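You operate a simulated robot arm through the tools that you are given. There is no shell and no other tool.

You run a simulated two-armed robot. Do the job below in one go: nothing can be reset, and whatever is moved stays where it is left.

JOB
Set the source to 60 V and 1 A.
Fine: output off while you turn the knobs, then on again.

It is judged by the outcome, as a careful person would: the job done as asked, and still so three seconds after it is handed in. It fails if anything else is knocked over, pushed out of place, dropped, spilled or broken.

ROBOT AND FRAMES
Two 7-joint arms with fingered hands on one trunk that stands fixed in place. Base frame: the origin is at the foot of the trunk, x ahead of it, y to its left, z up. Units: m, degrees, N and s.
The left shoulder is at [0.072, 0.157, 1.284], the right one opposite. With the tool pointing down near the work surface each hand reaches from about 0.46 to 0.88 m from the base axis, measured 20 degrees to its own side. Payload 4 kg a hand.
The tool frame of a hand sits at the grasp point between the pads (the TCP): z along the fingers, y along the line on which they close. The tips reach 0.03 m beyond it. The gripper opens to 0.104 m; its body begins 0.035 m behind the TCP. The gripper is a hand of 3 fingers: y runs from the thumb to the fingers, the wrist lies at [-0.015, -0.104, -0.178] in the tool frame.
Orientation is that of the tool frame in the base frame, as a unit quaternion [w, x, y, z]. With the fingers straight down and the wrist toward the robot, the tool's x, y and z point along [0, 1, 0], [1, 0, 0] and [0, 0, -1] of the base frame.

CONTROLS
- The arms move only by the tool step_arm. It takes "left_moves", "right_moves" or both (then of equal length, played together; a hand with none holds still); each is a list of rows, each a list of 6 numbers: the shift along the base's x, y, z in m, then the turn, a rotation vector about the base's x, y, z in degrees. In form: [[x, y, z, wx, wy, wz], ...]. A call has 1 to 20 rows; each row is the pose to reach, as a shift and turn from the pose commanded when the call began. A row lasts 0.2 s, in which the tool goes at most 0.05 m and 8.6 degrees; a call with a longer step from one row to the next is refused whole. Where a pose cannot be reached the arm comes as near as it can. A force on the tool above 40 N (or 10 N above the force at the start of the call, whichever is more), or a blocked arm, ends the call early, and 0.2 s more pass. In this call time passes only in rows, and 0.2 s behind the last. It gives the time, the measured TCP pose, the force on the tool (base axes), the opening and the grip force at its end, in the units of the frame above (readings bear some noise), with the torque about the TCP (base axes, N m) and any sound that the robot's microphone picked up, and new pictures: "pictures" is both (left out), scene, wrist or none (wrist: the cameras of the hands that moved).
- Cameras (640 x 400 px; columns grow to the right, rows downward): "scene" is now at [0.1434, 0.029, 1.5345]; the picture's right is [0.29, -0.96, 0.00], its down [-0.35, -0.10, -0.93] and it looks along [0.89, 0.27, -0.36] (base axes); focal length 214 px, centre (320, 200). "left" rides on the left gripper at [-0.064, -0.094, -0.117] in its tool frame; the picture's right is [-0.72, -0.33, 0.61], its down [0.64, -0.65, 0.40] and it looks along [0.27, 0.68, 0.68] (tool axes); focal length 238 px, centre (320, 200). "right" rides on the right gripper at [0.064, -0.094, -0.117] in its tool frame; the picture's right is [-0.72, 0.33, -0.61], its down [-0.64, -0.65, 0.40] and it looks along [-0.27, 0.68, 0.68] (tool axes); focal length 238 px, centre (320, 200). There is no depth. A picture from a camera that has moved, and an enlarged one, comes with that camera's place and axes in the base frame and with its lens.
- lift_body(by): slides the trunk up (or, below 0, down) by that many m; the arms and the scene camera ride with it, the base frame stays. It gives what a move gives, with no picture.
- move_fingers(index, middle, thumb_bend, thumb_turn, hand): sets how far each is bent, from 0 (flat) to 1 (curled in); at 0.3 the hand is open as for a grip, at 0.7 the pads meet at the TCP. One left out holds its place. A second passes; each finger stops where it meets its share of the squeeze, and holds until it gets a number again. It is the only way to open and close the hand. It gives what a move gives, with no picture; readings hold the bend of each and the force on the fingers (four entries, about 0 where the hand has none), thumb and palm. thumb_turn goes from beside the hand (0) to across from the fingers (1), as for a grip.
- turn_head(pan, tilt): turns the head with the scene camera to pan (to the left, within 86 degrees either way) and tilt (down, from -29 to 69), counted from straight ahead of the robot. It gives what a move gives, and a new picture of the scene camera.
- zoom(camera, box): a new picture of the part [left, top, right, bottom] of that camera's present view, enlarged. No time passes.
- finish_job(): hands the job in; it is judged then, once.

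Places have to be worked out from the pictures, the camera data and where the tool is seen. Open the grippers and draw the arms clear of the work before you hand the job in, unless the task says otherwise.

The tools are called after ">>>" by a JSON object that holds its "op" and its "data". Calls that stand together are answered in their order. step_arm: Moves the arms, as the interface text tells. Its arguments: {"type":"object","properties":{"left_moves":{"type":"array","items":{"type":"array","items":{"type":"number"}}},"right_moves":{"type":"array","items":{"type":"array","items":{"type":"number"}}},"pictures":{"type":"string","enum":["both","scene","wrist","none"]}},"required":[]} The other tools are called the same way: lift_body (by) moves the trunk up or down; move_fingers (index, middle, thumb_bend, thumb_turn, hand) moves the fingers one by one; turn_head (pan, tilt) turns the head that bears the scene camera; zoom (camera, box) takes an enlarged picture of a part of a camera's view; finish_job () hands the job in.

At the start:

```text
clock: 0.0
left_tcp_pos: [0.433, 0.3993, 1.3833]
left_ee_rot: [0.0, 0.707, 0.707, -0.001]
left_wrist_force: [0.8, -0.7, -1.0]
left_moment: [0.0, -0.01, 0.01]
left_gripper_width: 0.1036
left_finger_force: 0.0
left_shape: jaw
left_bend: [0.3, 0.3, 0.3, 0.98]
left_finger forces: [0.1, 0.0, 0.0, 0.0, 0.0, 0.0]
right_tcp_pos: [0.4422, -0.0359, 1.496]
right_ee_rot: [-0.001, 0.707, 0.707, -0.001]
right_wrist_force: [0.0, 0.8, -0.1]
right_moment: [-0.02, 0.0, 0.03]
right_gripper_width: 0.1036
right_finger_force: 0.2
right_shape: jaw
right_bend: [0.3, 0.3, 0.3, 0.98]
right_finger forces: [0.0, 0.0, 0.1, 0.1, 0.1, 0.0]
trunk travel left (down, up): [-0.7, 0.24]
head pan, tilt (commanded): [16.6, 21.2]
```

scene: 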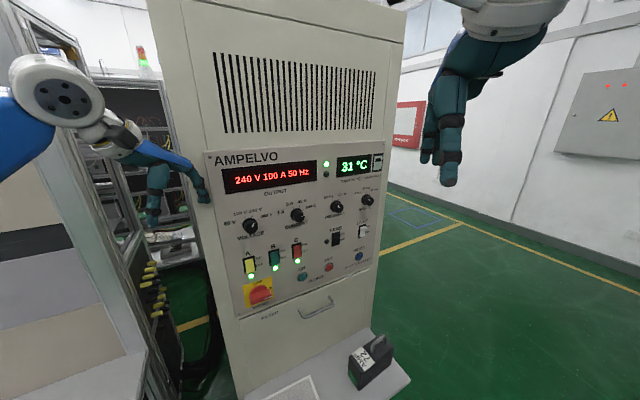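
right: 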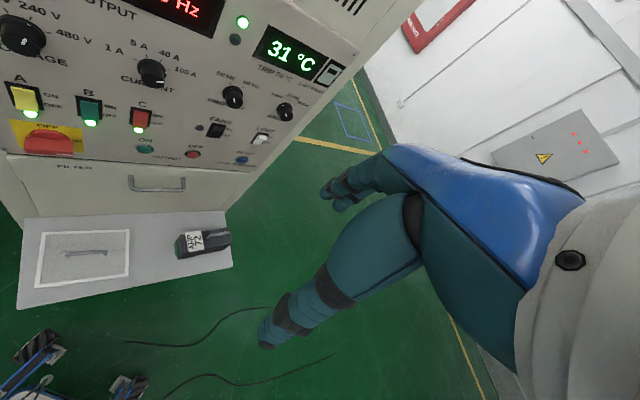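
left: 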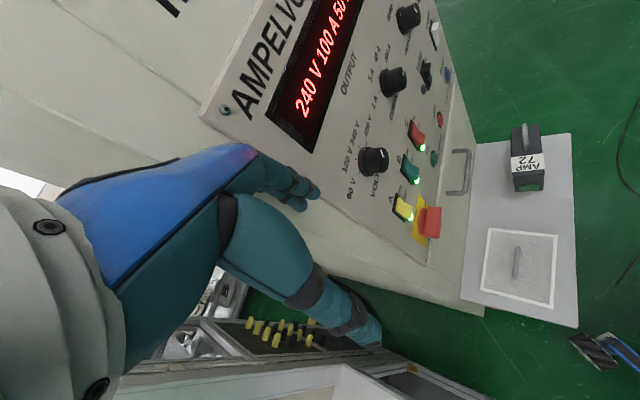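

The panel shows 240 V, 100 A with the output on. I'll zoom in on the panel in each camera to read the labels of the controls.

>>> {"op": "zoom", "data": {"camera": "scene", "box": [200, 140, 400, 265]}}

>>> {"op": "zoom", "data": {"camera": "scene", "box": [210, 200, 310, 262]}}

>>> {"op": "zoom", "data": {"camera": "scene", "box": [230, 235, 400, 341]}}

>>> {"op": "zoom", "data": {"camera": "right", "box": [0, 0, 360, 225]}}

>>> {"op": "zoom", "data": {"camera": "left", "box": [260, 0, 500, 250]}}

```text
3.20 times, centred on (300, 202) of scene
camera zoom: at [0.1434, 0.029, 1.5345], right [0.29, -0.96, 0.0], down [-0.35, -0.1, -0.93], along [0.89, 0.27, -0.36], focal length 686 px, centre (384, 192)
```

zoom: 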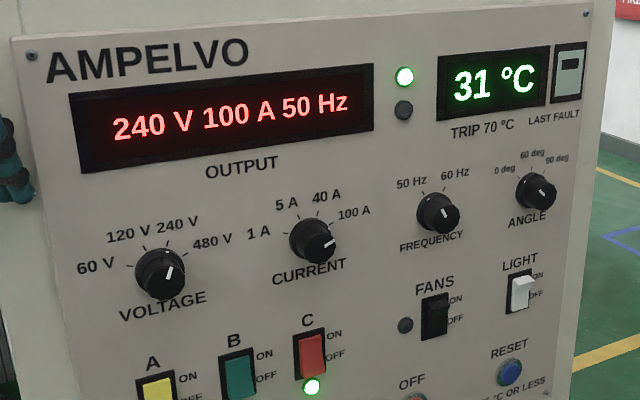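

```text
6.40 times, centred on (260, 231) of scene
camera zoom: at [0.1434, 0.029, 1.5345], right [0.29, -0.96, 0.0], down [-0.35, -0.1, -0.93], along [0.89, 0.27, -0.36], focal length 1373 px, centre (704, 2)
```

zoom: 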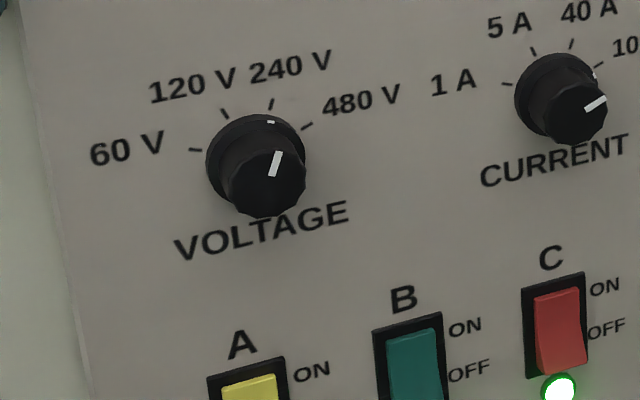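

```text
3.76 times, centred on (315, 288) of scene
camera zoom: at [0.1434, 0.029, 1.5345], right [0.29, -0.96, 0.0], down [-0.35, -0.1, -0.93], along [0.89, 0.27, -0.36], focal length 807 px, centre (339, -131)
```

zoom: 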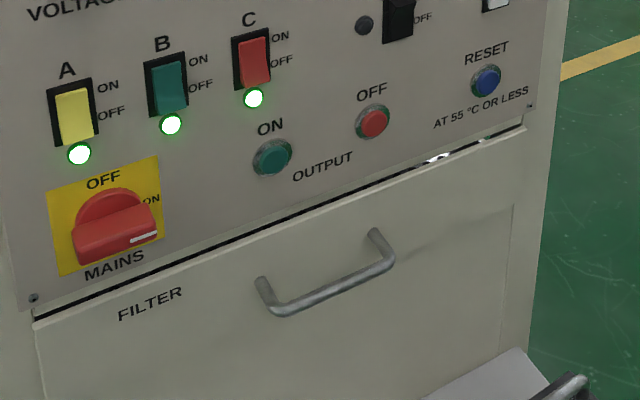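

```text
1.78 times, centred on (180, 112) of right
camera zoom: at [0.3467, 0.0276, 1.6126], right [0.33, -0.72, 0.61], down [-0.65, -0.64, -0.4], along [0.68, -0.27, -0.68], focal length 424 px, centre (569, 356)
```

zoom: 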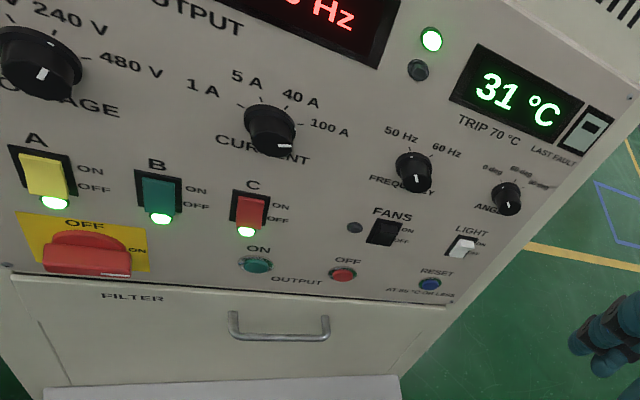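

```text
1.60 times, centred on (380, 125) of left
camera zoom: at [0.3389, 0.3354, 1.5005], right [-0.33, -0.72, -0.61], down [-0.65, 0.64, -0.4], along [0.68, 0.27, -0.68], focal length 381 px, centre (224, 320)
```

zoom: 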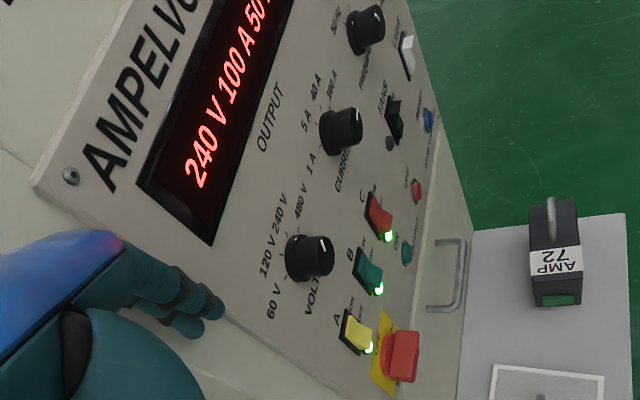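

The panel is vertical and yawed about 46°, with an outward normal of about (-0.73,-0.69,0). I put the voltage knob near (0.565,0.343,1.276), the current knob near (0.650,0.247,1.277), OFF near (0.729,0.171,1.056) and ON near (0.66,0.243,1.052). I'll bring the right hand to a standoff facing the panel.

>>> {"op": "step_arm", "data": {"right_moves": [[0.01, 0.005, -0.0286, 2.432, -6.089, 2.432], [0.02, 0.01, -0.0571, 4.864, -12.178, 4.864], [0.03, 0.015, -0.0857, 7.296, -18.267, 7.296], [0.04, 0.02, -0.1143, 9.728, -24.356, 9.728], [0.05, 0.025, -0.1429, 12.16, -30.445, 12.16], [0.06, 0.03, -0.1714, 14.592, -36.534, 14.592], [0.07, 0.035, -0.2, 17.024, -42.623, 17.024]], "pictures": "both"}}

```text
clock: 1.6
left_tcp_pos: [0.434, 0.3962, 1.3839]
left_ee_rot: [0.0, 0.707, 0.707, 0.0]
left_wrist_force: [-0.4, -0.2, -0.1]
left_moment: [0.02, -0.03, 0.01]
left_gripper_width: 0.1036
left_finger_force: 0.1
left_shape: jaw
left_bend: [0.3, 0.3, 0.3, 0.98]
left_finger forces: [0.0, 0.0, 0.1, 0.1, 0.1, 0.1]
right_tcp_pos: [0.5106, -0.0024, 1.2944]
right_ee_rot: [0.152, 0.542, 0.746, 0.357]
right_wrist_force: [0.6, -0.5, 0.1]
right_moment: [0.0, 0.02, 0.02]
right_gripper_width: 0.1034
right_finger_force: 0.1
right_shape: jaw
right_bend: [0.3, 0.3, 0.3, 0.98]
right_finger forces: [0.0, 0.0, 0.0, 0.0, 0.0, 0.1]
trunk travel left (down, up): [-0.7, 0.24]
head pan, tilt (commanded): [16.6, 21.2]
camera scene: at [0.1447, 0.0273, 1.5345], right [0.29, -0.96, 0.0], down [-0.35, -0.1, -0.93], along [0.89, 0.27, -0.36], focal length 214 px, centre (320, 200)
camera right: at [0.3488, -0.0027, 1.3211], right [0.12, -0.83, 0.54], down [0.03, -0.54, -0.84], along [0.99, 0.11, -0.04], focal length 238 px, centre (320, 200)
```

scene: 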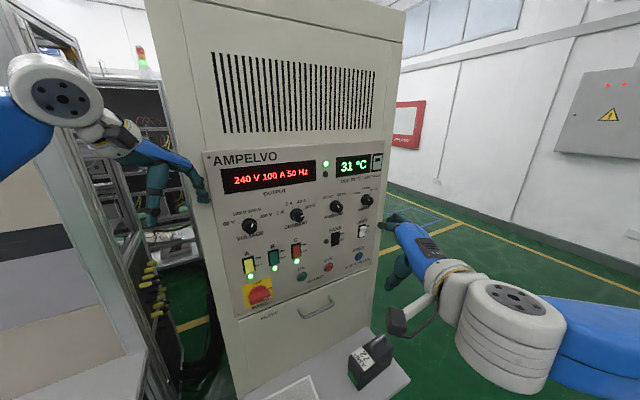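
right: 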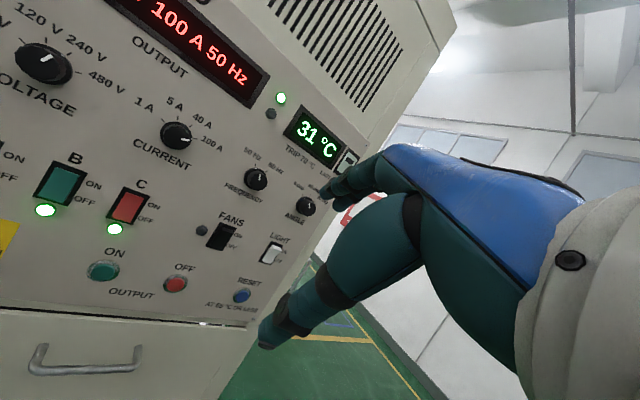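

The motion is clean and the hand is still well off the panel. I'll finish the turn so the tool points at the panel.

>>> {"op": "step_arm", "data": {"right_moves": [[0.01, 0.005, -0.0286, 2.432, -6.089, 2.432], [0.02, 0.01, -0.0571, 4.864, -12.178, 4.864], [0.03, 0.015, -0.0857, 7.296, -18.267, 7.296], [0.04, 0.02, -0.1143, 9.728, -24.356, 9.728], [0.05, 0.025, -0.1429, 12.16, -30.445, 12.16], [0.06, 0.03, -0.1714, 14.592, -36.534, 14.592], [0.07, 0.035, -0.2, 17.024, -42.623, 17.024]], "pictures": "both"}}

```text
clock: 3.2
left_tcp_pos: [0.4358, 0.3945, 1.3845]
left_ee_rot: [-0.002, 0.707, 0.707, -0.001]
left_wrist_force: [1.0, 0.3, 0.5]
left_moment: [0.03, 0.0, 0.02]
left_gripper_width: 0.1038
left_finger_force: 0.0
left_shape: jaw
left_bend: [0.3, 0.3, 0.3, 0.98]
left_finger forces: [0.0, 0.0, 0.0, 0.0, 0.1, 0.0]
right_tcp_pos: [0.5821, 0.0294, 1.0924]
right_ee_rot: [0.278, 0.281, 0.65, 0.649]
right_wrist_force: [0.2, -0.5, -0.2]
right_moment: [-0.01, -0.02, 0.01]
right_gripper_width: 0.1038
right_finger_force: 0.0
right_shape: jaw
right_bend: [0.3, 0.3, 0.3, 0.98]
right_finger forces: [0.1, 0.0, 0.0, 0.0, 0.1, 0.1]
right hand out of reach, approached as far as the arm can: row 1, 2, 3, 4
trunk travel left (down, up): [-0.7, 0.24]
head pan, tilt (commanded): [16.6, 21.2]
camera scene: at [0.147, 0.0255, 1.5342], right [0.29, -0.96, 0.0], down [-0.35, -0.1, -0.93], along [0.89, 0.27, -0.37], focal length 214 px, centre (320, 200)
camera right: at [0.4531, -0.0047, 0.9997], right [0.05, -0.94, 0.33], down [0.73, -0.18, -0.66], along [0.68, 0.27, 0.68], focal length 238 px, centre (320, 200)
```

scene: 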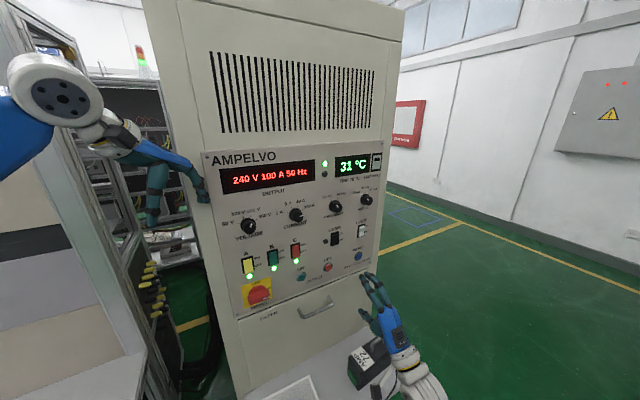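
right: 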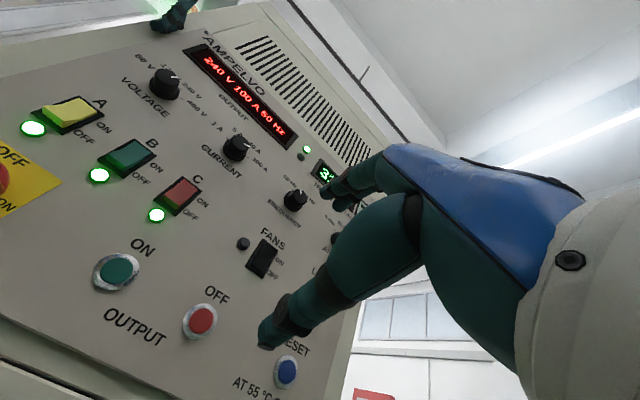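

The hand now faces the panel about 0.2 m out, and OFF is in clear view. To press it I'll make a one-finger poker: middle curled, thumb aside, index straight.

>>> {"op": "move_fingers", "data": {"hand": "right", "index": 0.2, "middle": 1.0, "thumb_bend": 1.0}}

>>> {"op": "zoom", "data": {"camera": "right", "box": [0, 0, 640, 400]}}

>>> {"op": "zoom", "data": {"camera": "right", "box": [60, 220, 340, 400]}}

>>> {"op": "zoom", "data": {"camera": "scene", "box": [280, 220, 440, 340]}}

```text
clock: 4.2
left_tcp_pos: [0.4317, 0.3964, 1.3832]
left_ee_rot: [-0.001, 0.707, 0.707, 0.0]
left_wrist_force: [0.0, 0.1, 0.3]
left_moment: [-0.03, 0.01, -0.03]
left_gripper_width: 0.1037
left_finger_force: 0.0
left_shape: jaw
left_bend: [0.3, 0.3, 0.3, 0.98]
left_finger forces: [0.0, 0.0, 0.0, 0.0, 0.0, 0.1]
right_tcp_pos: [0.5789, 0.0316, 1.0945]
right_ee_rot: [0.278, 0.279, 0.651, 0.649]
right_wrist_force: [1.0, -0.4, -0.3]
right_moment: [-0.01, 0.03, 0.02]
right_gripper_width: 0.0325
right_finger_force: 0.1
right_shape: fingers
right_bend: [0.2, 1.0, 1.0, 0.98]
right_finger forces: [0.1, 0.0, 0.0, 0.0, 0.0, 0.0]
trunk travel left (down, up): [-0.7, 0.24]
head pan, tilt (commanded): [16.6, 21.2]
```

```text
1.00 times, centred on (320, 200) of right (not enlarged: the box is as wide or as high as the picture)
camera zoom: at [0.4502, -0.0024, 1.0013], right [0.05, -0.94, 0.33], down [0.73, -0.19, -0.65], along [0.68, 0.27, 0.68], focal length 238 px, centre (320, 200)
```

zoom: 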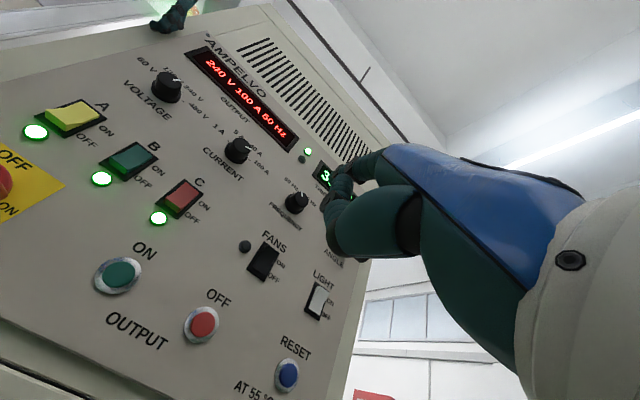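

```text
2.22 times, centred on (200, 310) of right
camera zoom: at [0.4502, -0.0024, 1.0013], right [0.05, -0.94, 0.33], down [0.73, -0.19, -0.65], along [0.68, 0.27, 0.68], focal length 530 px, centre (587, -44)
```

zoom: 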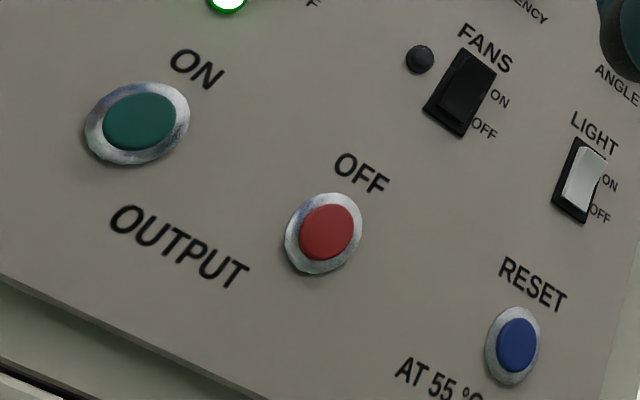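

```text
3.33 times, centred on (360, 280) of scene
camera zoom: at [0.1427, 0.0287, 1.5346], right [0.29, -0.96, 0.0], down [-0.35, -0.1, -0.93], along [0.89, 0.27, -0.36], focal length 715 px, centre (187, -67)
```

zoom: 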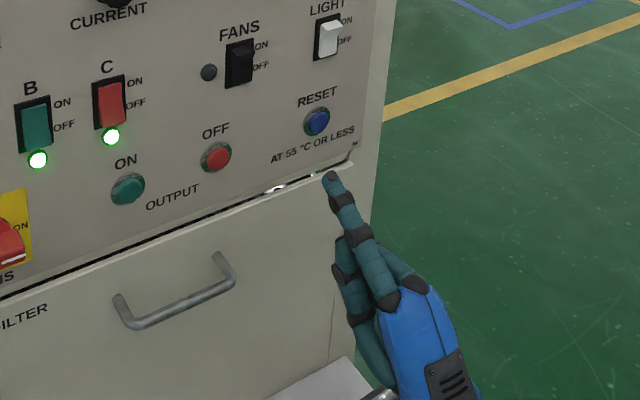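

The index now points alone toward the panel. I'll check its tip from the right-hand and left-hand cameras to place it exactly.

>>> {"op": "zoom", "data": {"camera": "right", "box": [270, 120, 430, 270]}}

>>> {"op": "zoom", "data": {"camera": "left", "box": [340, 0, 600, 200]}}

```text
2.67 times, centred on (350, 195) of right
camera zoom: at [0.4502, -0.0024, 1.0013], right [0.05, -0.94, 0.33], down [0.73, -0.19, -0.65], along [0.68, 0.27, 0.68], focal length 636 px, centre (240, 213)
```

zoom: 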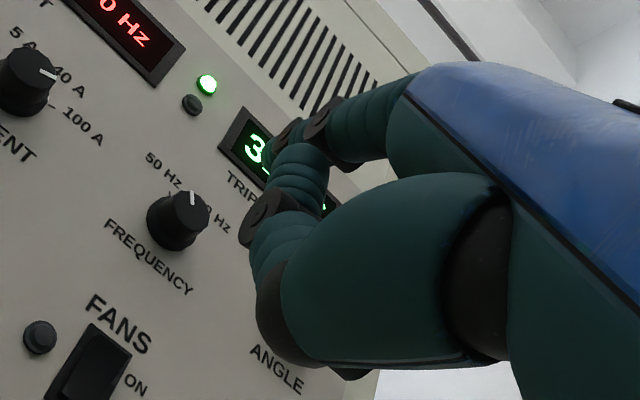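

```text
2.00 times, centred on (470, 100) of left
camera zoom: at [0.337, 0.3347, 1.5013], right [-0.33, -0.72, -0.61], down [-0.65, 0.64, -0.4], along [0.68, 0.27, -0.68], focal length 477 px, centre (20, 400)
```

zoom: 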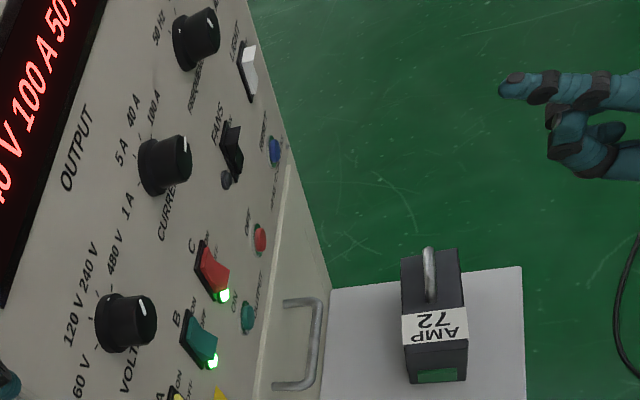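

By triangulation the index tip is at about (0.005, 0.073, 0.021) in the tool frame, and OFF is at about (0.732,0.172,1.051). I'll bring the tip to about 3 cm in front of OFF.

>>> {"op": "step_arm", "data": {"right_moves": [[0.01, 0.008, -0.03, 0, 0, 0], [0.03, 0.026, -0.06, 0, 0, 0], [0.055, 0.047, -0.09, 0, 0, 0], [0.08, 0.07, -0.11, 0, 0, 0], [0.1, 0.085, -0.116, 0, 0, 0], [0.112, 0.096, -0.116, 0, 0, 0]], "pictures": "both"}}

>>> {"op": "zoom", "data": {"camera": "left", "box": [340, 0, 600, 200]}}

>>> {"op": "zoom", "data": {"camera": "scene", "box": [280, 220, 440, 340]}}

```text
clock: 5.6
left_tcp_pos: [0.4315, 0.3948, 1.384]
left_ee_rot: [0.001, 0.707, 0.707, 0.0]
left_wrist_force: [-0.1, 0.0, -0.3]
left_moment: [0.02, -0.03, 0.03]
left_gripper_width: 0.1038
left_finger_force: 0.0
left_shape: jaw
left_bend: [0.3, 0.3, 0.3, 0.98]
left_finger forces: [0.0, 0.0, 0.1, 0.0, 0.0, 0.0]
right_tcp_pos: [0.668, 0.1111, 0.994]
right_ee_rot: [0.279, 0.279, 0.649, 0.651]
right_wrist_force: [-0.8, -0.3, 1.2]
right_moment: [-0.01, 0.0, -0.01]
right_gripper_width: 0.0325
right_finger_force: 0.1
right_shape: fingers
right_bend: [0.2, 1.0, 1.0, 0.98]
right_finger forces: [0.1, 0.1, 0.0, 0.0, 0.0, 0.0]
right hand out of reach, approached as far as the arm can: row 5, 6
trunk travel left (down, up): [-0.7, 0.24]
head pan, tilt (commanded): [16.6, 21.2]
camera scene: at [0.1435, 0.0288, 1.5345], right [0.29, -0.96, 0.0], down [-0.35, -0.1, -0.93], along [0.89, 0.27, -0.36], focal length 214 px, centre (320, 200)
camera right: at [0.5387, 0.076, 0.9003], right [0.05, -0.94, 0.32], down [0.73, -0.18, -0.65], along [0.68, 0.27, 0.68], focal length 238 px, centre (320, 200)
```

scene: 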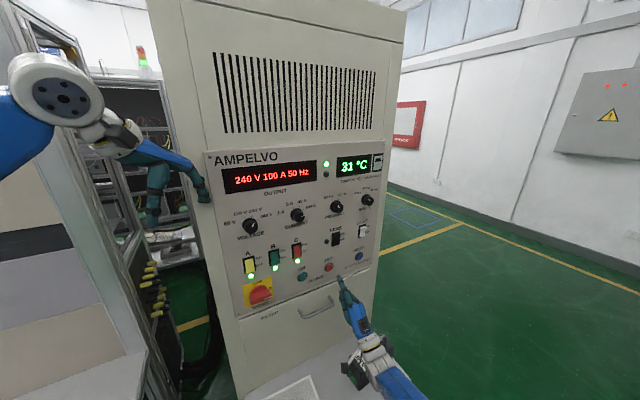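
right: 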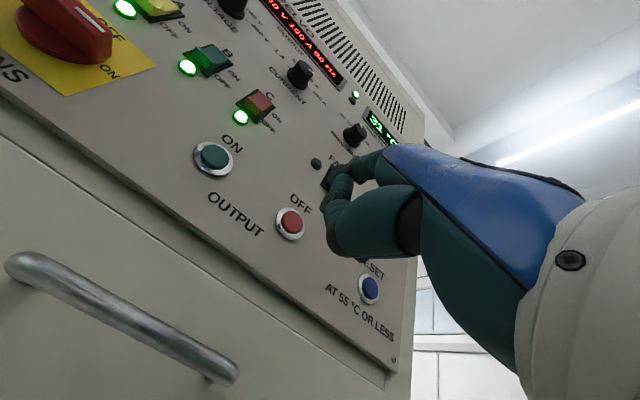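

```text
2.00 times, centred on (470, 100) of left
camera zoom: at [0.3374, 0.3329, 1.5014], right [-0.33, -0.72, -0.61], down [-0.65, 0.64, -0.4], along [0.68, 0.27, -0.68], focal length 477 px, centre (20, 400)
```

zoom: 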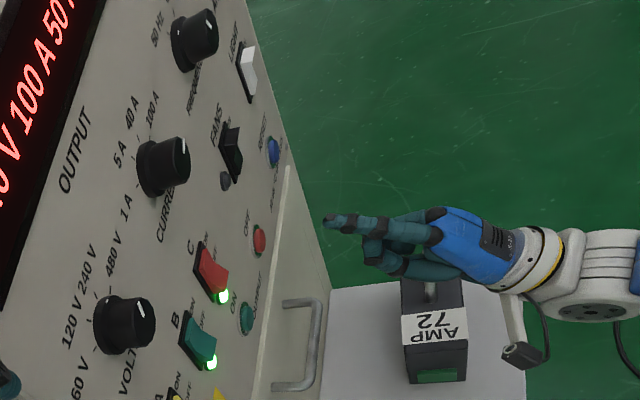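

```text
3.33 times, centred on (360, 280) of scene
camera zoom: at [0.1435, 0.0288, 1.5345], right [0.29, -0.96, 0.0], down [-0.35, -0.1, -0.93], along [0.89, 0.27, -0.36], focal length 715 px, centre (187, -67)
```

zoom: 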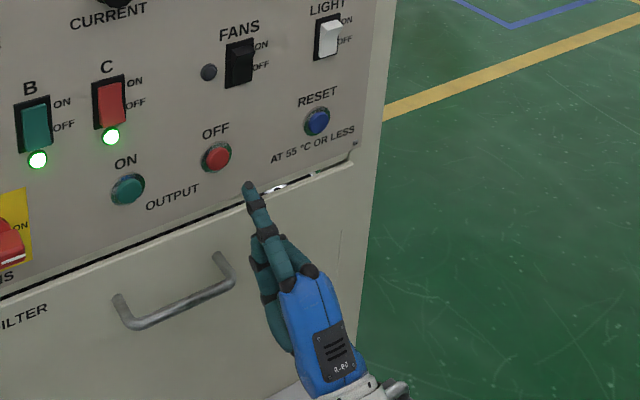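

The arm ran out of reach low down, so I'll lower the trunk. First I'll back the right hand off and raise it. I'll also draw the left hand back and up, so neither sweeps into anything when the trunk goes down.

>>> {"op": "step_arm", "data": {"right_moves": [[-0.015, -0.015, 0.02, 0, 0, 0], [-0.035, -0.035, 0.05, 0, 0, 0], [-0.05, -0.05, 0.09, 0, 0, 0], [-0.05, -0.05, 0.13, 0, 0, 0], [-0.05, -0.05, 0.17, 0, 0, 0], [-0.05, -0.05, 0.2, 0, 0, 0]], "left_moves": [[-0.015, 0, 0.01, 0, 0, 0], [-0.035, 0, 0.03, 0, 0, 0], [-0.055, 0, 0.06, 0, 0, 0], [-0.07, 0, 0.09, 0, 0, 0], [-0.08, 0, 0.12, 0, 0, 0], [-0.08, 0, 0.15, 0, 0, 0]], "pictures": "scene"}}

```text
clock: 7.0
left_tcp_pos: [0.349, 0.3959, 1.5354]
left_ee_rot: [0.0, 0.707, 0.707, 0.001]
left_wrist_force: [0.0, -0.2, 0.5]
left_moment: [0.0, -0.01, 0.02]
left_gripper_width: 0.1036
left_finger_force: 0.0
left_shape: jaw
left_bend: [0.3, 0.3, 0.3, 0.98]
left_finger forces: [0.0, 0.0, 0.0, 0.0, 0.1, 0.0]
right_tcp_pos: [0.6147, 0.0585, 1.1963]
right_ee_rot: [0.278, 0.279, 0.65, 0.65]
right_wrist_force: [0.2, -0.3, 0.9]
right_moment: [0.03, 0.01, 0.0]
right_gripper_width: 0.0325
right_finger_force: 0.1
right_shape: fingers
right_bend: [0.2, 1.0, 1.0, 0.98]
right_finger forces: [0.1, 0.0, 0.0, 0.0, 0.0, 0.0]
trunk travel left (down, up): [-0.7, 0.24]
head pan, tilt (commanded): [16.6, 21.2]
camera scene: at [0.1407, 0.0267, 1.5348], right [0.29, -0.96, 0.0], down [-0.35, -0.1, -0.93], along [0.89, 0.27, -0.36], focal length 214 px, centre (320, 200)
```

scene: 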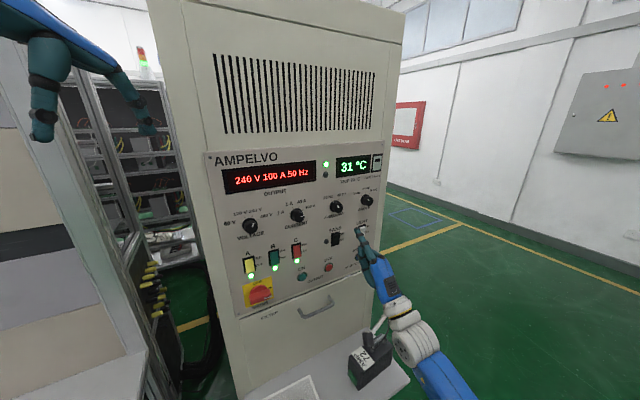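

Both hands are clear of the panel, with the right index about 14 cm out. I'll lower the trunk by 0.2 m.

>>> {"op": "lift_body", "data": {"by": -0.2}}

>>> {"op": "zoom", "data": {"camera": "scene", "box": [0, 0, 640, 400]}}

>>> {"op": "zoom", "data": {"camera": "left", "box": [0, 0, 640, 400]}}

>>> {"op": "zoom", "data": {"camera": "right", "box": [0, 0, 640, 400]}}

```text
clock: 9.2
left_tcp_pos: [0.3524, 0.3988, 1.3345]
left_ee_rot: [0.0, 0.708, 0.706, -0.001]
left_wrist_force: [-0.5, -0.5, -0.4]
left_moment: [0.02, 0.0, 0.07]
left_gripper_width: 0.1038
left_finger_force: 0.1
left_shape: jaw
left_bend: [0.3, 0.3, 0.3, 0.98]
left_finger forces: [0.1, 0.0, 0.1, 0.0, 0.1, 0.0]
right_tcp_pos: [0.6191, 0.0604, 0.9946]
right_ee_rot: [0.278, 0.279, 0.651, 0.649]
right_wrist_force: [1.1, 0.4, -0.4]
right_moment: [-0.01, -0.01, 0.0]
right_gripper_width: 0.0328
right_finger_force: 0.1
right_shape: fingers
right_bend: [0.2, 1.0, 1.0, 0.98]
right_finger forces: [0.0, 0.1, 0.1, 0.1, 0.0, 0.0]
trunk travel left (down, up): [-0.5, 0.44]
head pan, tilt (commanded): [16.6, 21.2]
```

```text
1.00 times, centred on (320, 200) of scene (not enlarged: the box is as wide or as high as the picture)
camera zoom: at [0.1428, 0.0288, 1.3346], right [0.29, -0.96, 0.0], down [-0.35, -0.1, -0.93], along [0.89, 0.27, -0.36], focal length 214 px, centre (320, 200)
```

zoom: 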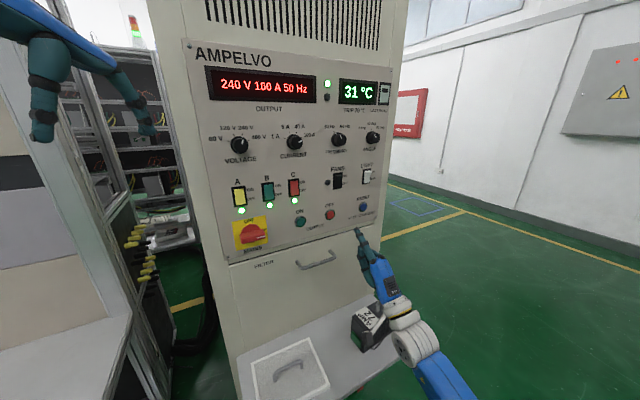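

```text
1.00 times, centred on (320, 200) of left (not enlarged: the box is as wide or as high as the picture)
camera zoom: at [0.2572, 0.3358, 1.4513], right [-0.33, -0.72, -0.61], down [-0.65, 0.64, -0.4], along [0.68, 0.27, -0.68], focal length 238 px, centre (320, 200)
```

zoom: 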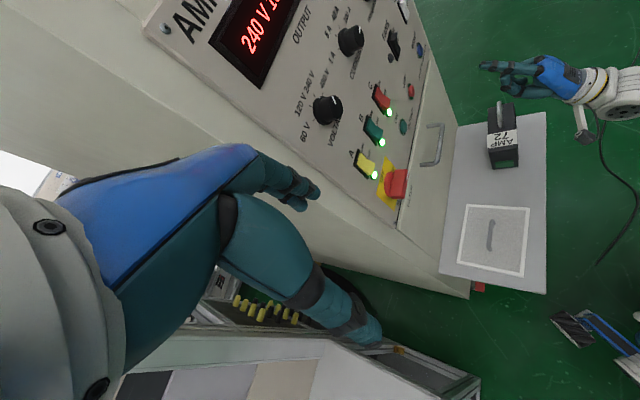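

```text
1.00 times, centred on (320, 200) of right (not enlarged: the box is as wide or as high as the picture)
camera zoom: at [0.4886, 0.0258, 0.901], right [0.05, -0.94, 0.33], down [0.73, -0.19, -0.65], along [0.68, 0.27, 0.68], focal length 238 px, centre (320, 200)
```

zoom: 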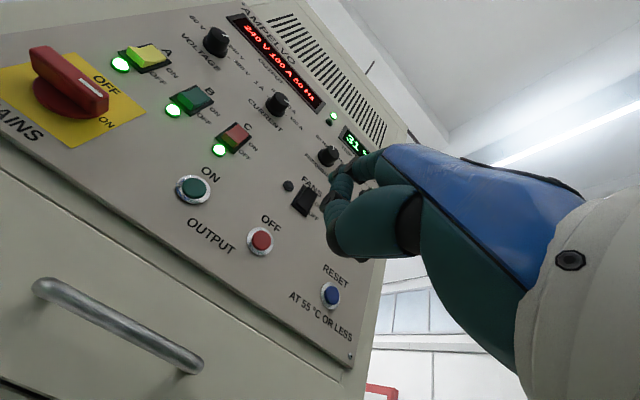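

With the trunk lowered there is a clear view and more room. I'll move the index tip to about 3 cm in front of OFF and check its alignment.

>>> {"op": "step_arm", "data": {"right_moves": [[0.02, 0.018, -0.006, 0, 0, 0], [0.04, 0.037, -0.012, 0, 0, 0], [0.06, 0.055, -0.016, 0, 0, 0], [0.074, 0.069, -0.016, 0, 0, 0]], "pictures": "wrist"}}

>>> {"op": "zoom", "data": {"camera": "scene", "box": [290, 170, 420, 270]}}

>>> {"op": "zoom", "data": {"camera": "left", "box": [360, 20, 560, 160]}}

```text
clock: 10.2
left_tcp_pos: [0.3526, 0.3998, 1.3328]
left_ee_rot: [0.0, 0.707, 0.708, -0.001]
left_wrist_force: [-0.2, 0.3, 0.0]
left_moment: [0.02, 0.0, -0.01]
left_gripper_width: 0.1038
left_finger_force: 0.1
left_shape: jaw
left_bend: [0.3, 0.3, 0.3, 0.98]
left_finger forces: [0.0, 0.0, 0.0, 0.0, 0.0, 0.0]
right_tcp_pos: [0.6948, 0.1292, 0.9784]
right_ee_rot: [0.278, 0.278, 0.651, 0.65]
right_wrist_force: [-0.8, 1.1, 0.3]
right_moment: [0.02, -0.02, 0.02]
right_gripper_width: 0.0326
right_finger_force: 0.0
right_shape: fingers
right_bend: [0.2, 1.0, 1.0, 0.98]
right_finger forces: [0.0, 0.1, 0.1, 0.0, 0.0, 0.0]
trunk travel left (down, up): [-0.5, 0.44]
head pan, tilt (commanded): [16.6, 21.2]
camera right: at [0.565, 0.0952, 0.8842], right [0.05, -0.94, 0.33], down [0.73, -0.19, -0.65], along [0.68, 0.27, 0.68], focal length 238 px, centre (320, 200)
```

right: 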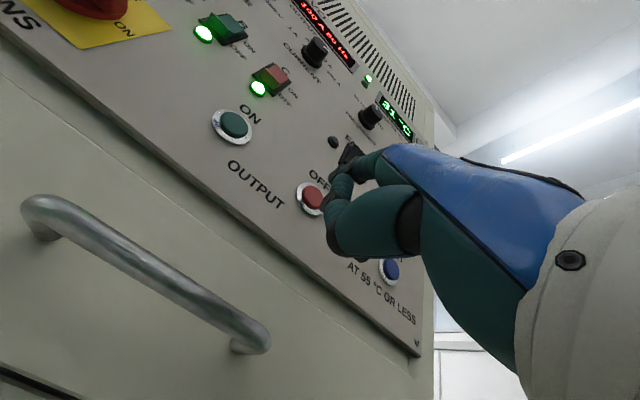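

```text
4.00 times, centred on (355, 220) of scene
camera zoom: at [0.1436, 0.0299, 1.3344], right [0.29, -0.96, 0.0], down [-0.35, -0.11, -0.93], along [0.89, 0.27, -0.36], focal length 858 px, centre (180, 120)
```

zoom: 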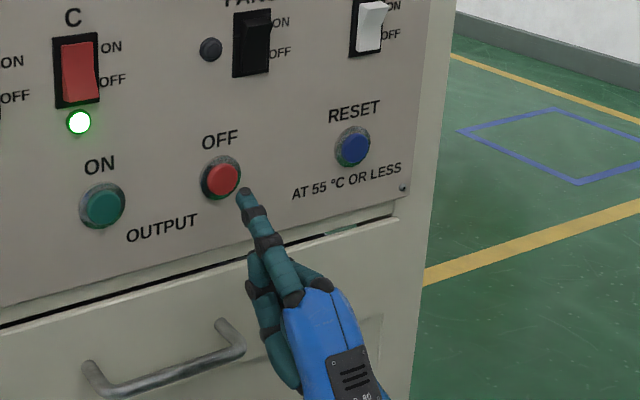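

```text
2.86 times, centred on (460, 90) of left
camera zoom: at [0.2578, 0.3365, 1.451], right [-0.33, -0.72, -0.61], down [-0.65, 0.64, -0.4], along [0.68, 0.27, -0.68], focal length 681 px, centre (-80, 514)
```

zoom: 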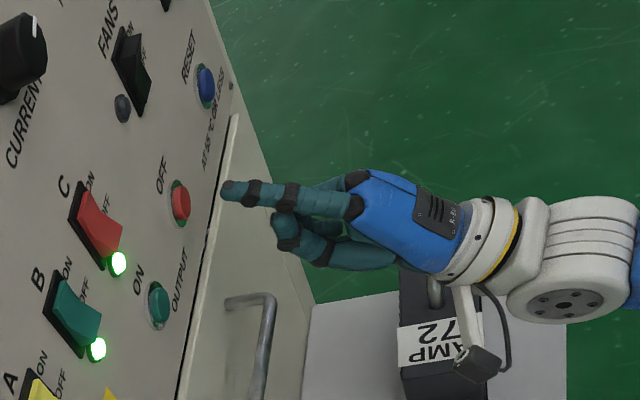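

The tip is lined up with OFF, about 3 cm out, and the projected contact point falls on the button centre. I'll push in slowly along the panel normal.

>>> {"op": "step_arm", "data": {"right_moves": [[0.0073, 0.0069, -0.001, 0, 0, 0], [0.0145, 0.0138, -0.0015, 0, 0, 0], [0.0188, 0.0179, -0.0015, 0, 0, 0], [0.0217, 0.0207, -0.0015, 0, 0, 0], [0.0239, 0.0227, -0.0015, 0, 0, 0]], "pictures": "none"}}

>>> {"op": "zoom", "data": {"camera": "scene", "box": [180, 40, 420, 240]}}

>>> {"op": "zoom", "data": {"camera": "left", "box": [360, 20, 560, 160]}}

```text
clock: 11.4
left_tcp_pos: [0.3512, 0.3996, 1.3349]
left_ee_rot: [0.0, 0.707, 0.707, 0.0]
left_wrist_force: [-0.5, 0.2, 0.0]
left_moment: [0.0, -0.01, -0.02]
left_gripper_width: 0.1034
left_finger_force: 0.2
left_shape: jaw
left_bend: [0.3, 0.3, 0.3, 0.98]
left_finger forces: [0.1, 0.0, 0.1, 0.0, 0.0, 0.0]
right_tcp_pos: [0.7168, 0.1521, 0.9773]
right_ee_rot: [0.278, 0.279, 0.65, 0.65]
right_wrist_force: [-1.8, -1.2, -1.0]
right_moment: [0.05, -0.08, 0.0]
right_gripper_width: 0.0329
right_finger_force: 1.1
right_shape: fingers
right_bend: [0.2, 1.0, 1.0, 0.98]
right_finger forces: [1.3, 0.0, 0.1, 0.0, 0.1, 0.1]
trunk travel left (down, up): [-0.5, 0.44]
head pan, tilt (commanded): [16.6, 21.2]
```

```text
2.00 times, centred on (300, 140) of scene
camera zoom: at [0.143, 0.0292, 1.3345], right [0.29, -0.96, 0.0], down [-0.35, -0.1, -0.93], along [0.89, 0.27, -0.36], focal length 429 px, centre (360, 320)
```

zoom: 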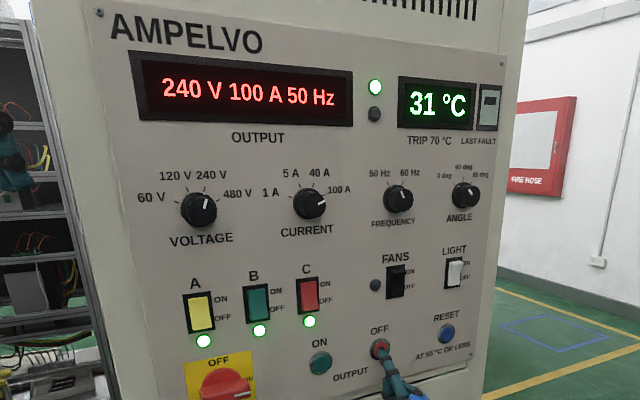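

```text
2.86 times, centred on (460, 90) of left
camera zoom: at [0.2571, 0.3356, 1.4513], right [-0.33, -0.72, -0.61], down [-0.65, 0.64, -0.4], along [0.68, 0.27, -0.68], focal length 681 px, centre (-80, 514)
```

zoom: 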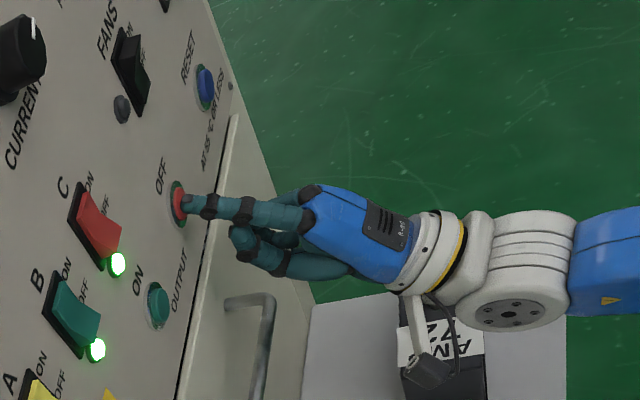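

The index is touching OFF at about 1 N on its red face, and the output is still on. I'll press in by a few more millimetres.

>>> {"op": "step_arm", "data": {"right_moves": [[0.0022, 0.0021, 0, 0, 0, 0], [0.0044, 0.0041, 0, 0, 0, 0], [0.0058, 0.0055, 0, 0, 0, 0]], "pictures": "none"}}

>>> {"op": "zoom", "data": {"camera": "scene", "box": [180, 40, 420, 240]}}

```text
clock: 12.2
left_tcp_pos: [0.3502, 0.3971, 1.3344]
left_ee_rot: [0.0, 0.707, 0.707, 0.0]
left_wrist_force: [-0.5, 0.6, 0.3]
left_moment: [0.02, -0.02, -0.02]
left_gripper_width: 0.1037
left_finger_force: 0.0
left_shape: jaw
left_bend: [0.3, 0.3, 0.3, 0.98]
left_finger forces: [0.0, 0.0, 0.0, 0.1, 0.1, 0.1]
right_tcp_pos: [0.7217, 0.1552, 0.9769]
right_ee_rot: [0.278, 0.278, 0.65, 0.65]
right_wrist_force: [-8.8, -7.1, -4.6]
right_moment: [0.41, -0.54, 0.11]
right_gripper_width: 0.0333
right_finger_force: 5.1
right_shape: fingers
right_bend: [0.19, 1.0, 1.0, 0.98]
right_finger forces: [10.2, 0.0, 0.0, 0.1, 0.0, 0.0]
trunk travel left (down, up): [-0.5, 0.44]
head pan, tilt (commanded): [16.6, 21.2]
heard: click
```

```text
2.00 times, centred on (300, 140) of scene
camera zoom: at [0.1415, 0.0265, 1.3346], right [0.29, -0.96, 0.0], down [-0.35, -0.1, -0.93], along [0.89, 0.27, -0.36], focal length 429 px, centre (360, 320)
```

zoom: 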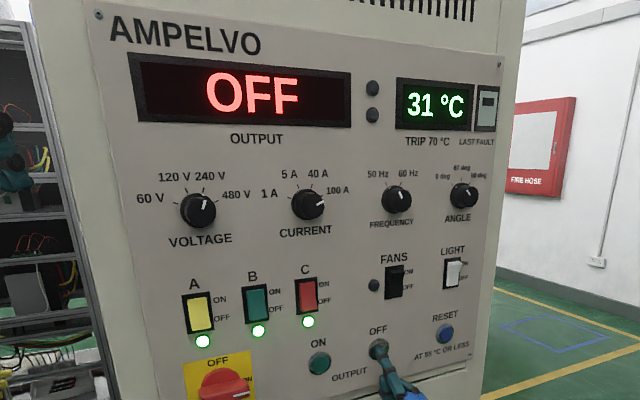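

There was a click and the display reads OFF. I'll retract the finger straight back, then raise the hand toward knob height, well off the panel.

>>> {"op": "step_arm", "data": {"right_moves": [[-0.015, -0.0143, 0, 0, 0, 0], [-0.04, -0.038, 0, 0, 0, 0], [-0.065, -0.062, 0.01, 0, 0, 0], [-0.09, -0.083, 0.04, 0, 0, 0], [-0.11, -0.095, 0.08, 0, 0, 0], [-0.13, -0.1, 0.12, 0, 0, 0]], "pictures": "none"}}

>>> {"op": "move_fingers", "data": {"hand": "right", "index": 0.45, "middle": 0.45, "thumb_bend": 0.45, "thumb_turn": 1.0}}

>>> {"op": "zoom", "data": {"camera": "scene", "box": [180, 30, 420, 240]}}

>>> {"op": "zoom", "data": {"camera": "scene", "box": [200, 110, 320, 185]}}

>>> {"op": "zoom", "data": {"camera": "left", "box": [280, 0, 440, 160]}}

>>> {"op": "zoom", "data": {"camera": "right", "box": [0, 0, 640, 400]}}

```text
clock: 13.6
left_tcp_pos: [0.352, 0.3991, 1.3358]
left_ee_rot: [0.0, 0.707, 0.707, 0.0]
left_wrist_force: [-0.3, -0.3, -1.0]
left_moment: [0.03, 0.02, 0.01]
left_gripper_width: 0.1037
left_finger_force: 0.2
left_shape: jaw
left_bend: [0.3, 0.3, 0.3, 0.98]
left_finger forces: [0.1, 0.0, 0.1, 0.0, 0.1, 0.1]
right_tcp_pos: [0.5911, 0.0568, 1.0985]
right_ee_rot: [0.279, 0.279, 0.65, 0.649]
right_wrist_force: [0.0, 0.9, -0.6]
right_moment: [-0.03, -0.01, 0.01]
right_gripper_width: 0.0328
right_finger_force: 0.0
right_shape: fingers
right_bend: [0.2, 1.0, 1.0, 0.98]
right_finger forces: [0.1, 0.0, 0.0, 0.1, 0.0, 0.1]
trunk travel left (down, up): [-0.5, 0.44]
head pan, tilt (commanded): [16.6, 21.2]
```

```text
clock: 14.6
left_tcp_pos: [0.3516, 0.3981, 1.3342]
left_ee_rot: [0.0, 0.708, 0.707, 0.0]
left_wrist_force: [-0.3, 0.7, 0.7]
left_moment: [-0.02, -0.02, 0.01]
left_gripper_width: 0.1035
left_finger_force: 0.0
left_shape: jaw
left_bend: [0.3, 0.3, 0.3, 0.98]
left_finger forces: [0.1, 0.0, 0.0, 0.0, 0.0, 0.1]
right_tcp_pos: [0.5925, 0.057, 1.0974]
right_ee_rot: [0.278, 0.279, 0.651, 0.649]
right_wrist_force: [-0.3, 0.2, 0.4]
right_moment: [-0.04, 0.02, -0.03]
right_gripper_width: 0.0647
right_finger_force: 0.0
right_shape: fingers
right_bend: [0.45, 0.45, 0.45, 0.99]
right_finger forces: [0.0, 0.0, 0.1, 0.0, 0.1, 0.0]
trunk travel left (down, up): [-0.5, 0.44]
head pan, tilt (commanded): [16.6, 21.2]
```

```text
1.90 times, centred on (300, 135) of scene
camera zoom: at [0.1428, 0.0288, 1.3345], right [0.29, -0.96, 0.0], down [-0.35, -0.1, -0.93], along [0.89, 0.27, -0.36], focal length 408 px, centre (358, 324)
```

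zoom: 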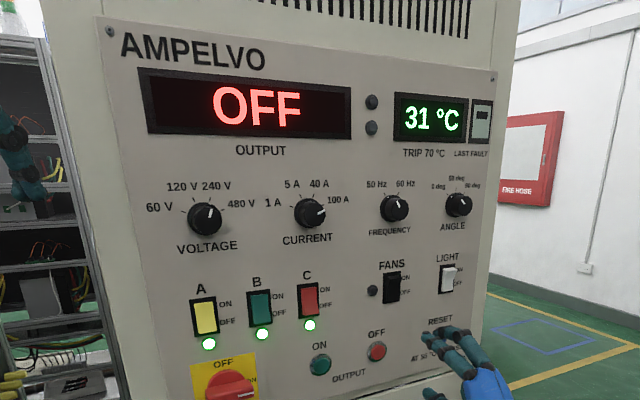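

```text
5.33 times, centred on (260, 148) of scene
camera zoom: at [0.1428, 0.0288, 1.3345], right [0.29, -0.96, 0.0], down [-0.35, -0.1, -0.93], along [0.89, 0.27, -0.36], focal length 1144 px, centre (640, 480)
```

zoom: 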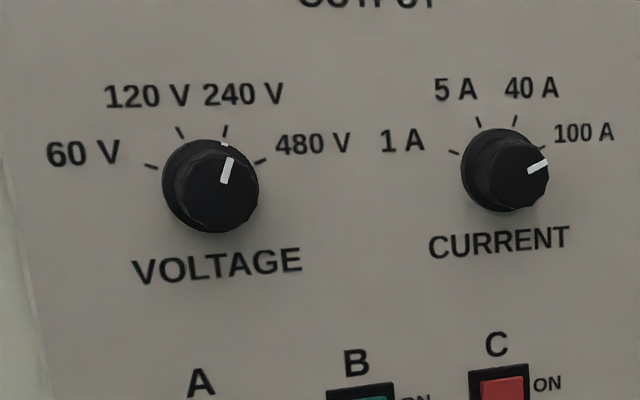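

```text
2.50 times, centred on (360, 80) of left
camera zoom: at [0.2573, 0.3359, 1.4512], right [-0.33, -0.72, -0.61], down [-0.65, 0.64, -0.4], along [0.68, 0.27, -0.68], focal length 596 px, centre (220, 500)
```

zoom: 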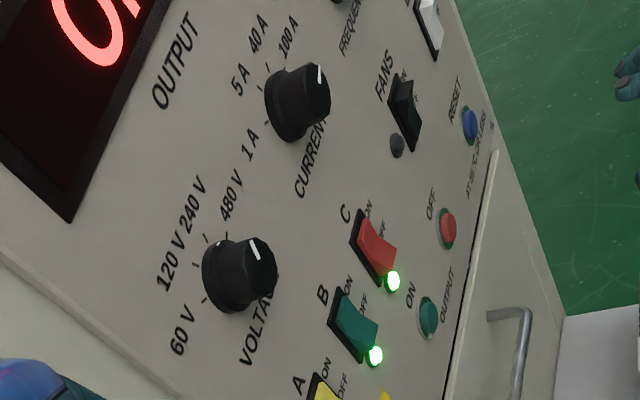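

```text
1.00 times, centred on (320, 200) of right (not enlarged: the box is as wide or as high as the picture)
camera zoom: at [0.4635, 0.0221, 1.0032], right [0.05, -0.94, 0.33], down [0.73, -0.19, -0.65], along [0.68, 0.27, 0.68], focal length 238 px, centre (320, 200)
```

zoom: 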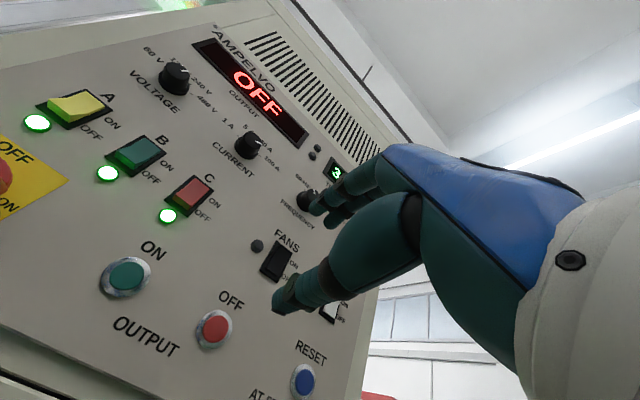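

The front faces triangulate to about U=0.2715, z=1.276 for the current knob and U=0.142, z=1.276 for the voltage knob, where U runs along the panel. Both stick out about 3 cm. I'll bring the half-open hand to a standoff on the current knob's axis.

>>> {"op": "step_arm", "data": {"right_moves": [[0.0, 0.01, 0.03, 0, 0, 0], [0.0, 0.02, 0.07, 0, 0, 0], [0.0, 0.04, 0.11, 0, 0, 0], [0.0, 0.065, 0.145, 0, 0, 0], [0.0, 0.09, 0.17, 0, 0, 0], [0.0, 0.115, 0.1786, 0, 0, 0], [0.0006, 0.132, 0.1786, 0, 0, 0]], "pictures": "both"}}

>>> {"op": "zoom", "data": {"camera": "left", "box": [280, 0, 440, 120]}}

>>> {"op": "zoom", "data": {"camera": "scene", "box": [220, 90, 400, 210]}}

```text
clock: 16.2
left_tcp_pos: [0.3522, 0.3984, 1.3331]
left_ee_rot: [0.001, 0.707, 0.707, 0.0]
left_wrist_force: [0.4, -0.2, -0.2]
left_moment: [-0.01, 0.04, 0.01]
left_gripper_width: 0.1037
left_finger_force: 0.1
left_shape: jaw
left_bend: [0.3, 0.3, 0.3, 0.98]
left_finger forces: [0.0, 0.0, 0.1, 0.0, 0.1, 0.0]
right_tcp_pos: [0.6173, 0.1652, 1.2811]
right_ee_rot: [0.27, 0.265, 0.658, 0.651]
right_wrist_force: [-0.2, 0.2, -0.3]
right_moment: [0.0, 0.01, -0.02]
right_gripper_width: 0.0649
right_finger_force: 0.1
right_shape: fingers
right_bend: [0.45, 0.45, 0.45, 0.99]
right_finger forces: [0.0, 0.1, 0.0, 0.0, 0.0, 0.1]
right hand out of reach, approached as far as the arm can: row 4, 5, 6, 7
trunk travel left (down, up): [-0.5, 0.44]
head pan, tilt (commanded): [16.6, 21.2]
camera scene: at [0.1433, 0.0303, 1.3344], right [0.29, -0.96, 0.0], down [-0.35, -0.11, -0.93], along [0.89, 0.27, -0.36], focal length 214 px, centre (320, 200)
camera right: at [0.4902, 0.1239, 1.1863], right [0.09, -0.94, 0.34], down [0.74, -0.17, -0.65], along [0.66, 0.31, 0.68], focal length 238 px, centre (320, 200)
```

scene: 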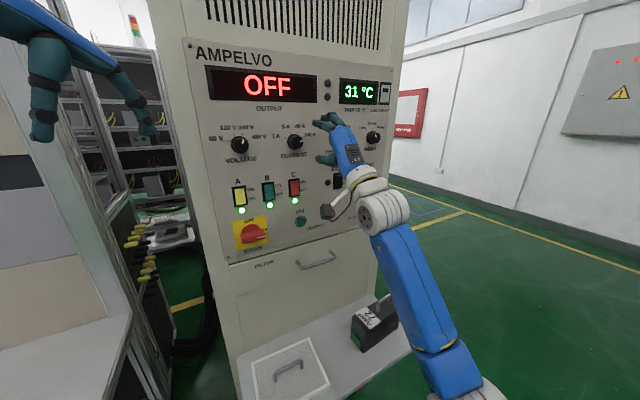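
right: 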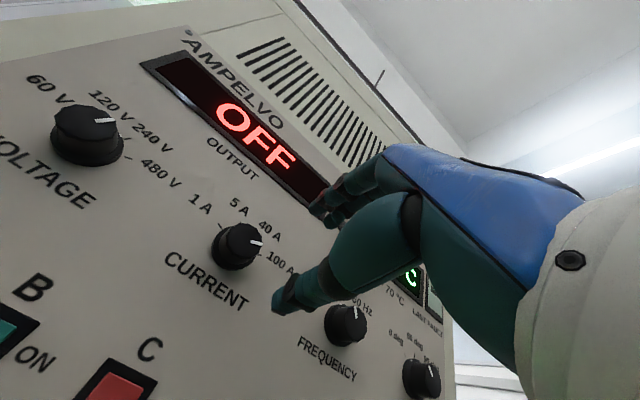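

```text
3.33 times, centred on (360, 60) of left
camera zoom: at [0.2576, 0.3366, 1.4509], right [-0.33, -0.72, -0.61], down [-0.65, 0.64, -0.4], along [0.68, 0.27, -0.68], focal length 794 px, centre (187, 667)
```

zoom: 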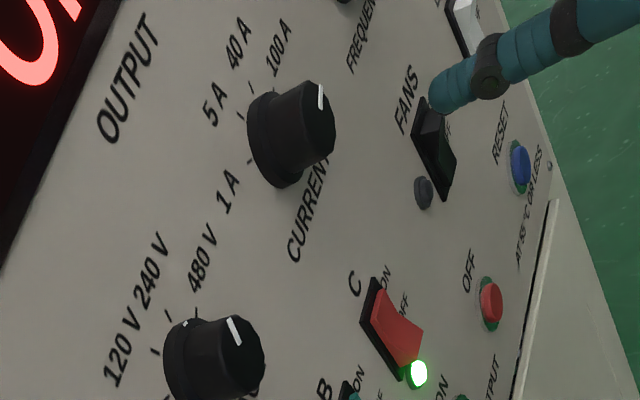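

```text
3.33 times, centred on (310, 150) of scene
camera zoom: at [0.1433, 0.0303, 1.3344], right [0.29, -0.96, 0.0], down [-0.35, -0.11, -0.93], along [0.89, 0.27, -0.36], focal length 715 px, centre (353, 367)
```

zoom: 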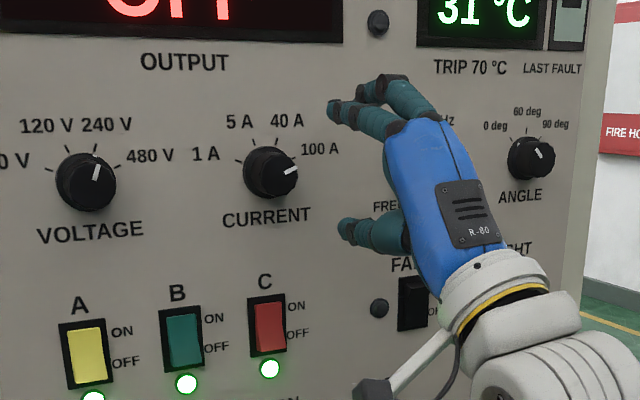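

The arm hits a limit with the wrist directly below the knob. The elbow is low on the right, so rolling the hand counter-clockwise should suit it better. I'll test that roll here at the standoff.

>>> {"op": "step_arm", "data": {"right_moves": [[0, 0, 0, -5.8, -5.512, 0], [0, 0, 0, -11.6, -11.024, 0], [0, 0, 0, -17.4, -16.536, 0], [0, 0, 0, -23.2, -22.048, 0], [0, 0, 0, -29.0, -27.56, 0], [0, 0, 0, -34.8, -33.07, 0]], "pictures": "scene"}}

```text
clock: 17.6
left_tcp_pos: [0.3508, 0.3987, 1.3337]
left_ee_rot: [0.0, 0.707, 0.708, -0.001]
left_wrist_force: [0.4, -0.6, 0.0]
left_moment: [0.0, -0.01, 0.0]
left_gripper_width: 0.1037
left_finger_force: 0.1
left_shape: jaw
left_bend: [0.3, 0.3, 0.3, 0.98]
left_finger forces: [0.0, 0.0, 0.1, 0.0, 0.0, 0.0]
right_tcp_pos: [0.6172, 0.1622, 1.2805]
right_ee_rot: [0.518, -0.011, 0.708, 0.48]
right_wrist_force: [-0.4, 0.5, 0.8]
right_moment: [0.02, -0.03, -0.03]
right_gripper_width: 0.0647
right_finger_force: 0.1
right_shape: fingers
right_bend: [0.45, 0.45, 0.45, 0.99]
right_finger forces: [0.1, 0.1, 0.0, 0.1, 0.1, 0.0]
trunk travel left (down, up): [-0.5, 0.44]
head pan, tilt (commanded): [16.6, 21.2]
camera scene: at [0.1427, 0.0286, 1.3345], right [0.29, -0.96, 0.0], down [-0.35, -0.1, -0.93], along [0.89, 0.27, -0.36], focal length 214 px, centre (320, 200)
```

scene: 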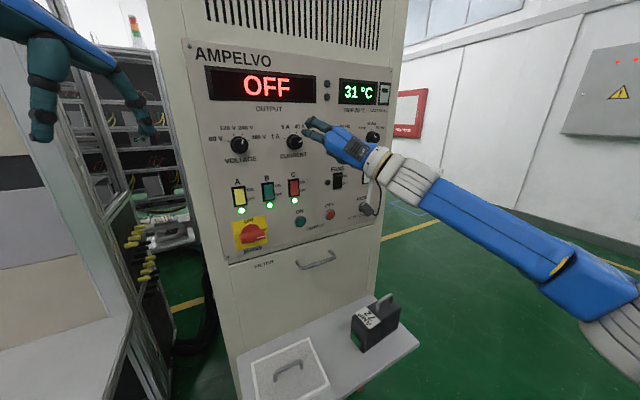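

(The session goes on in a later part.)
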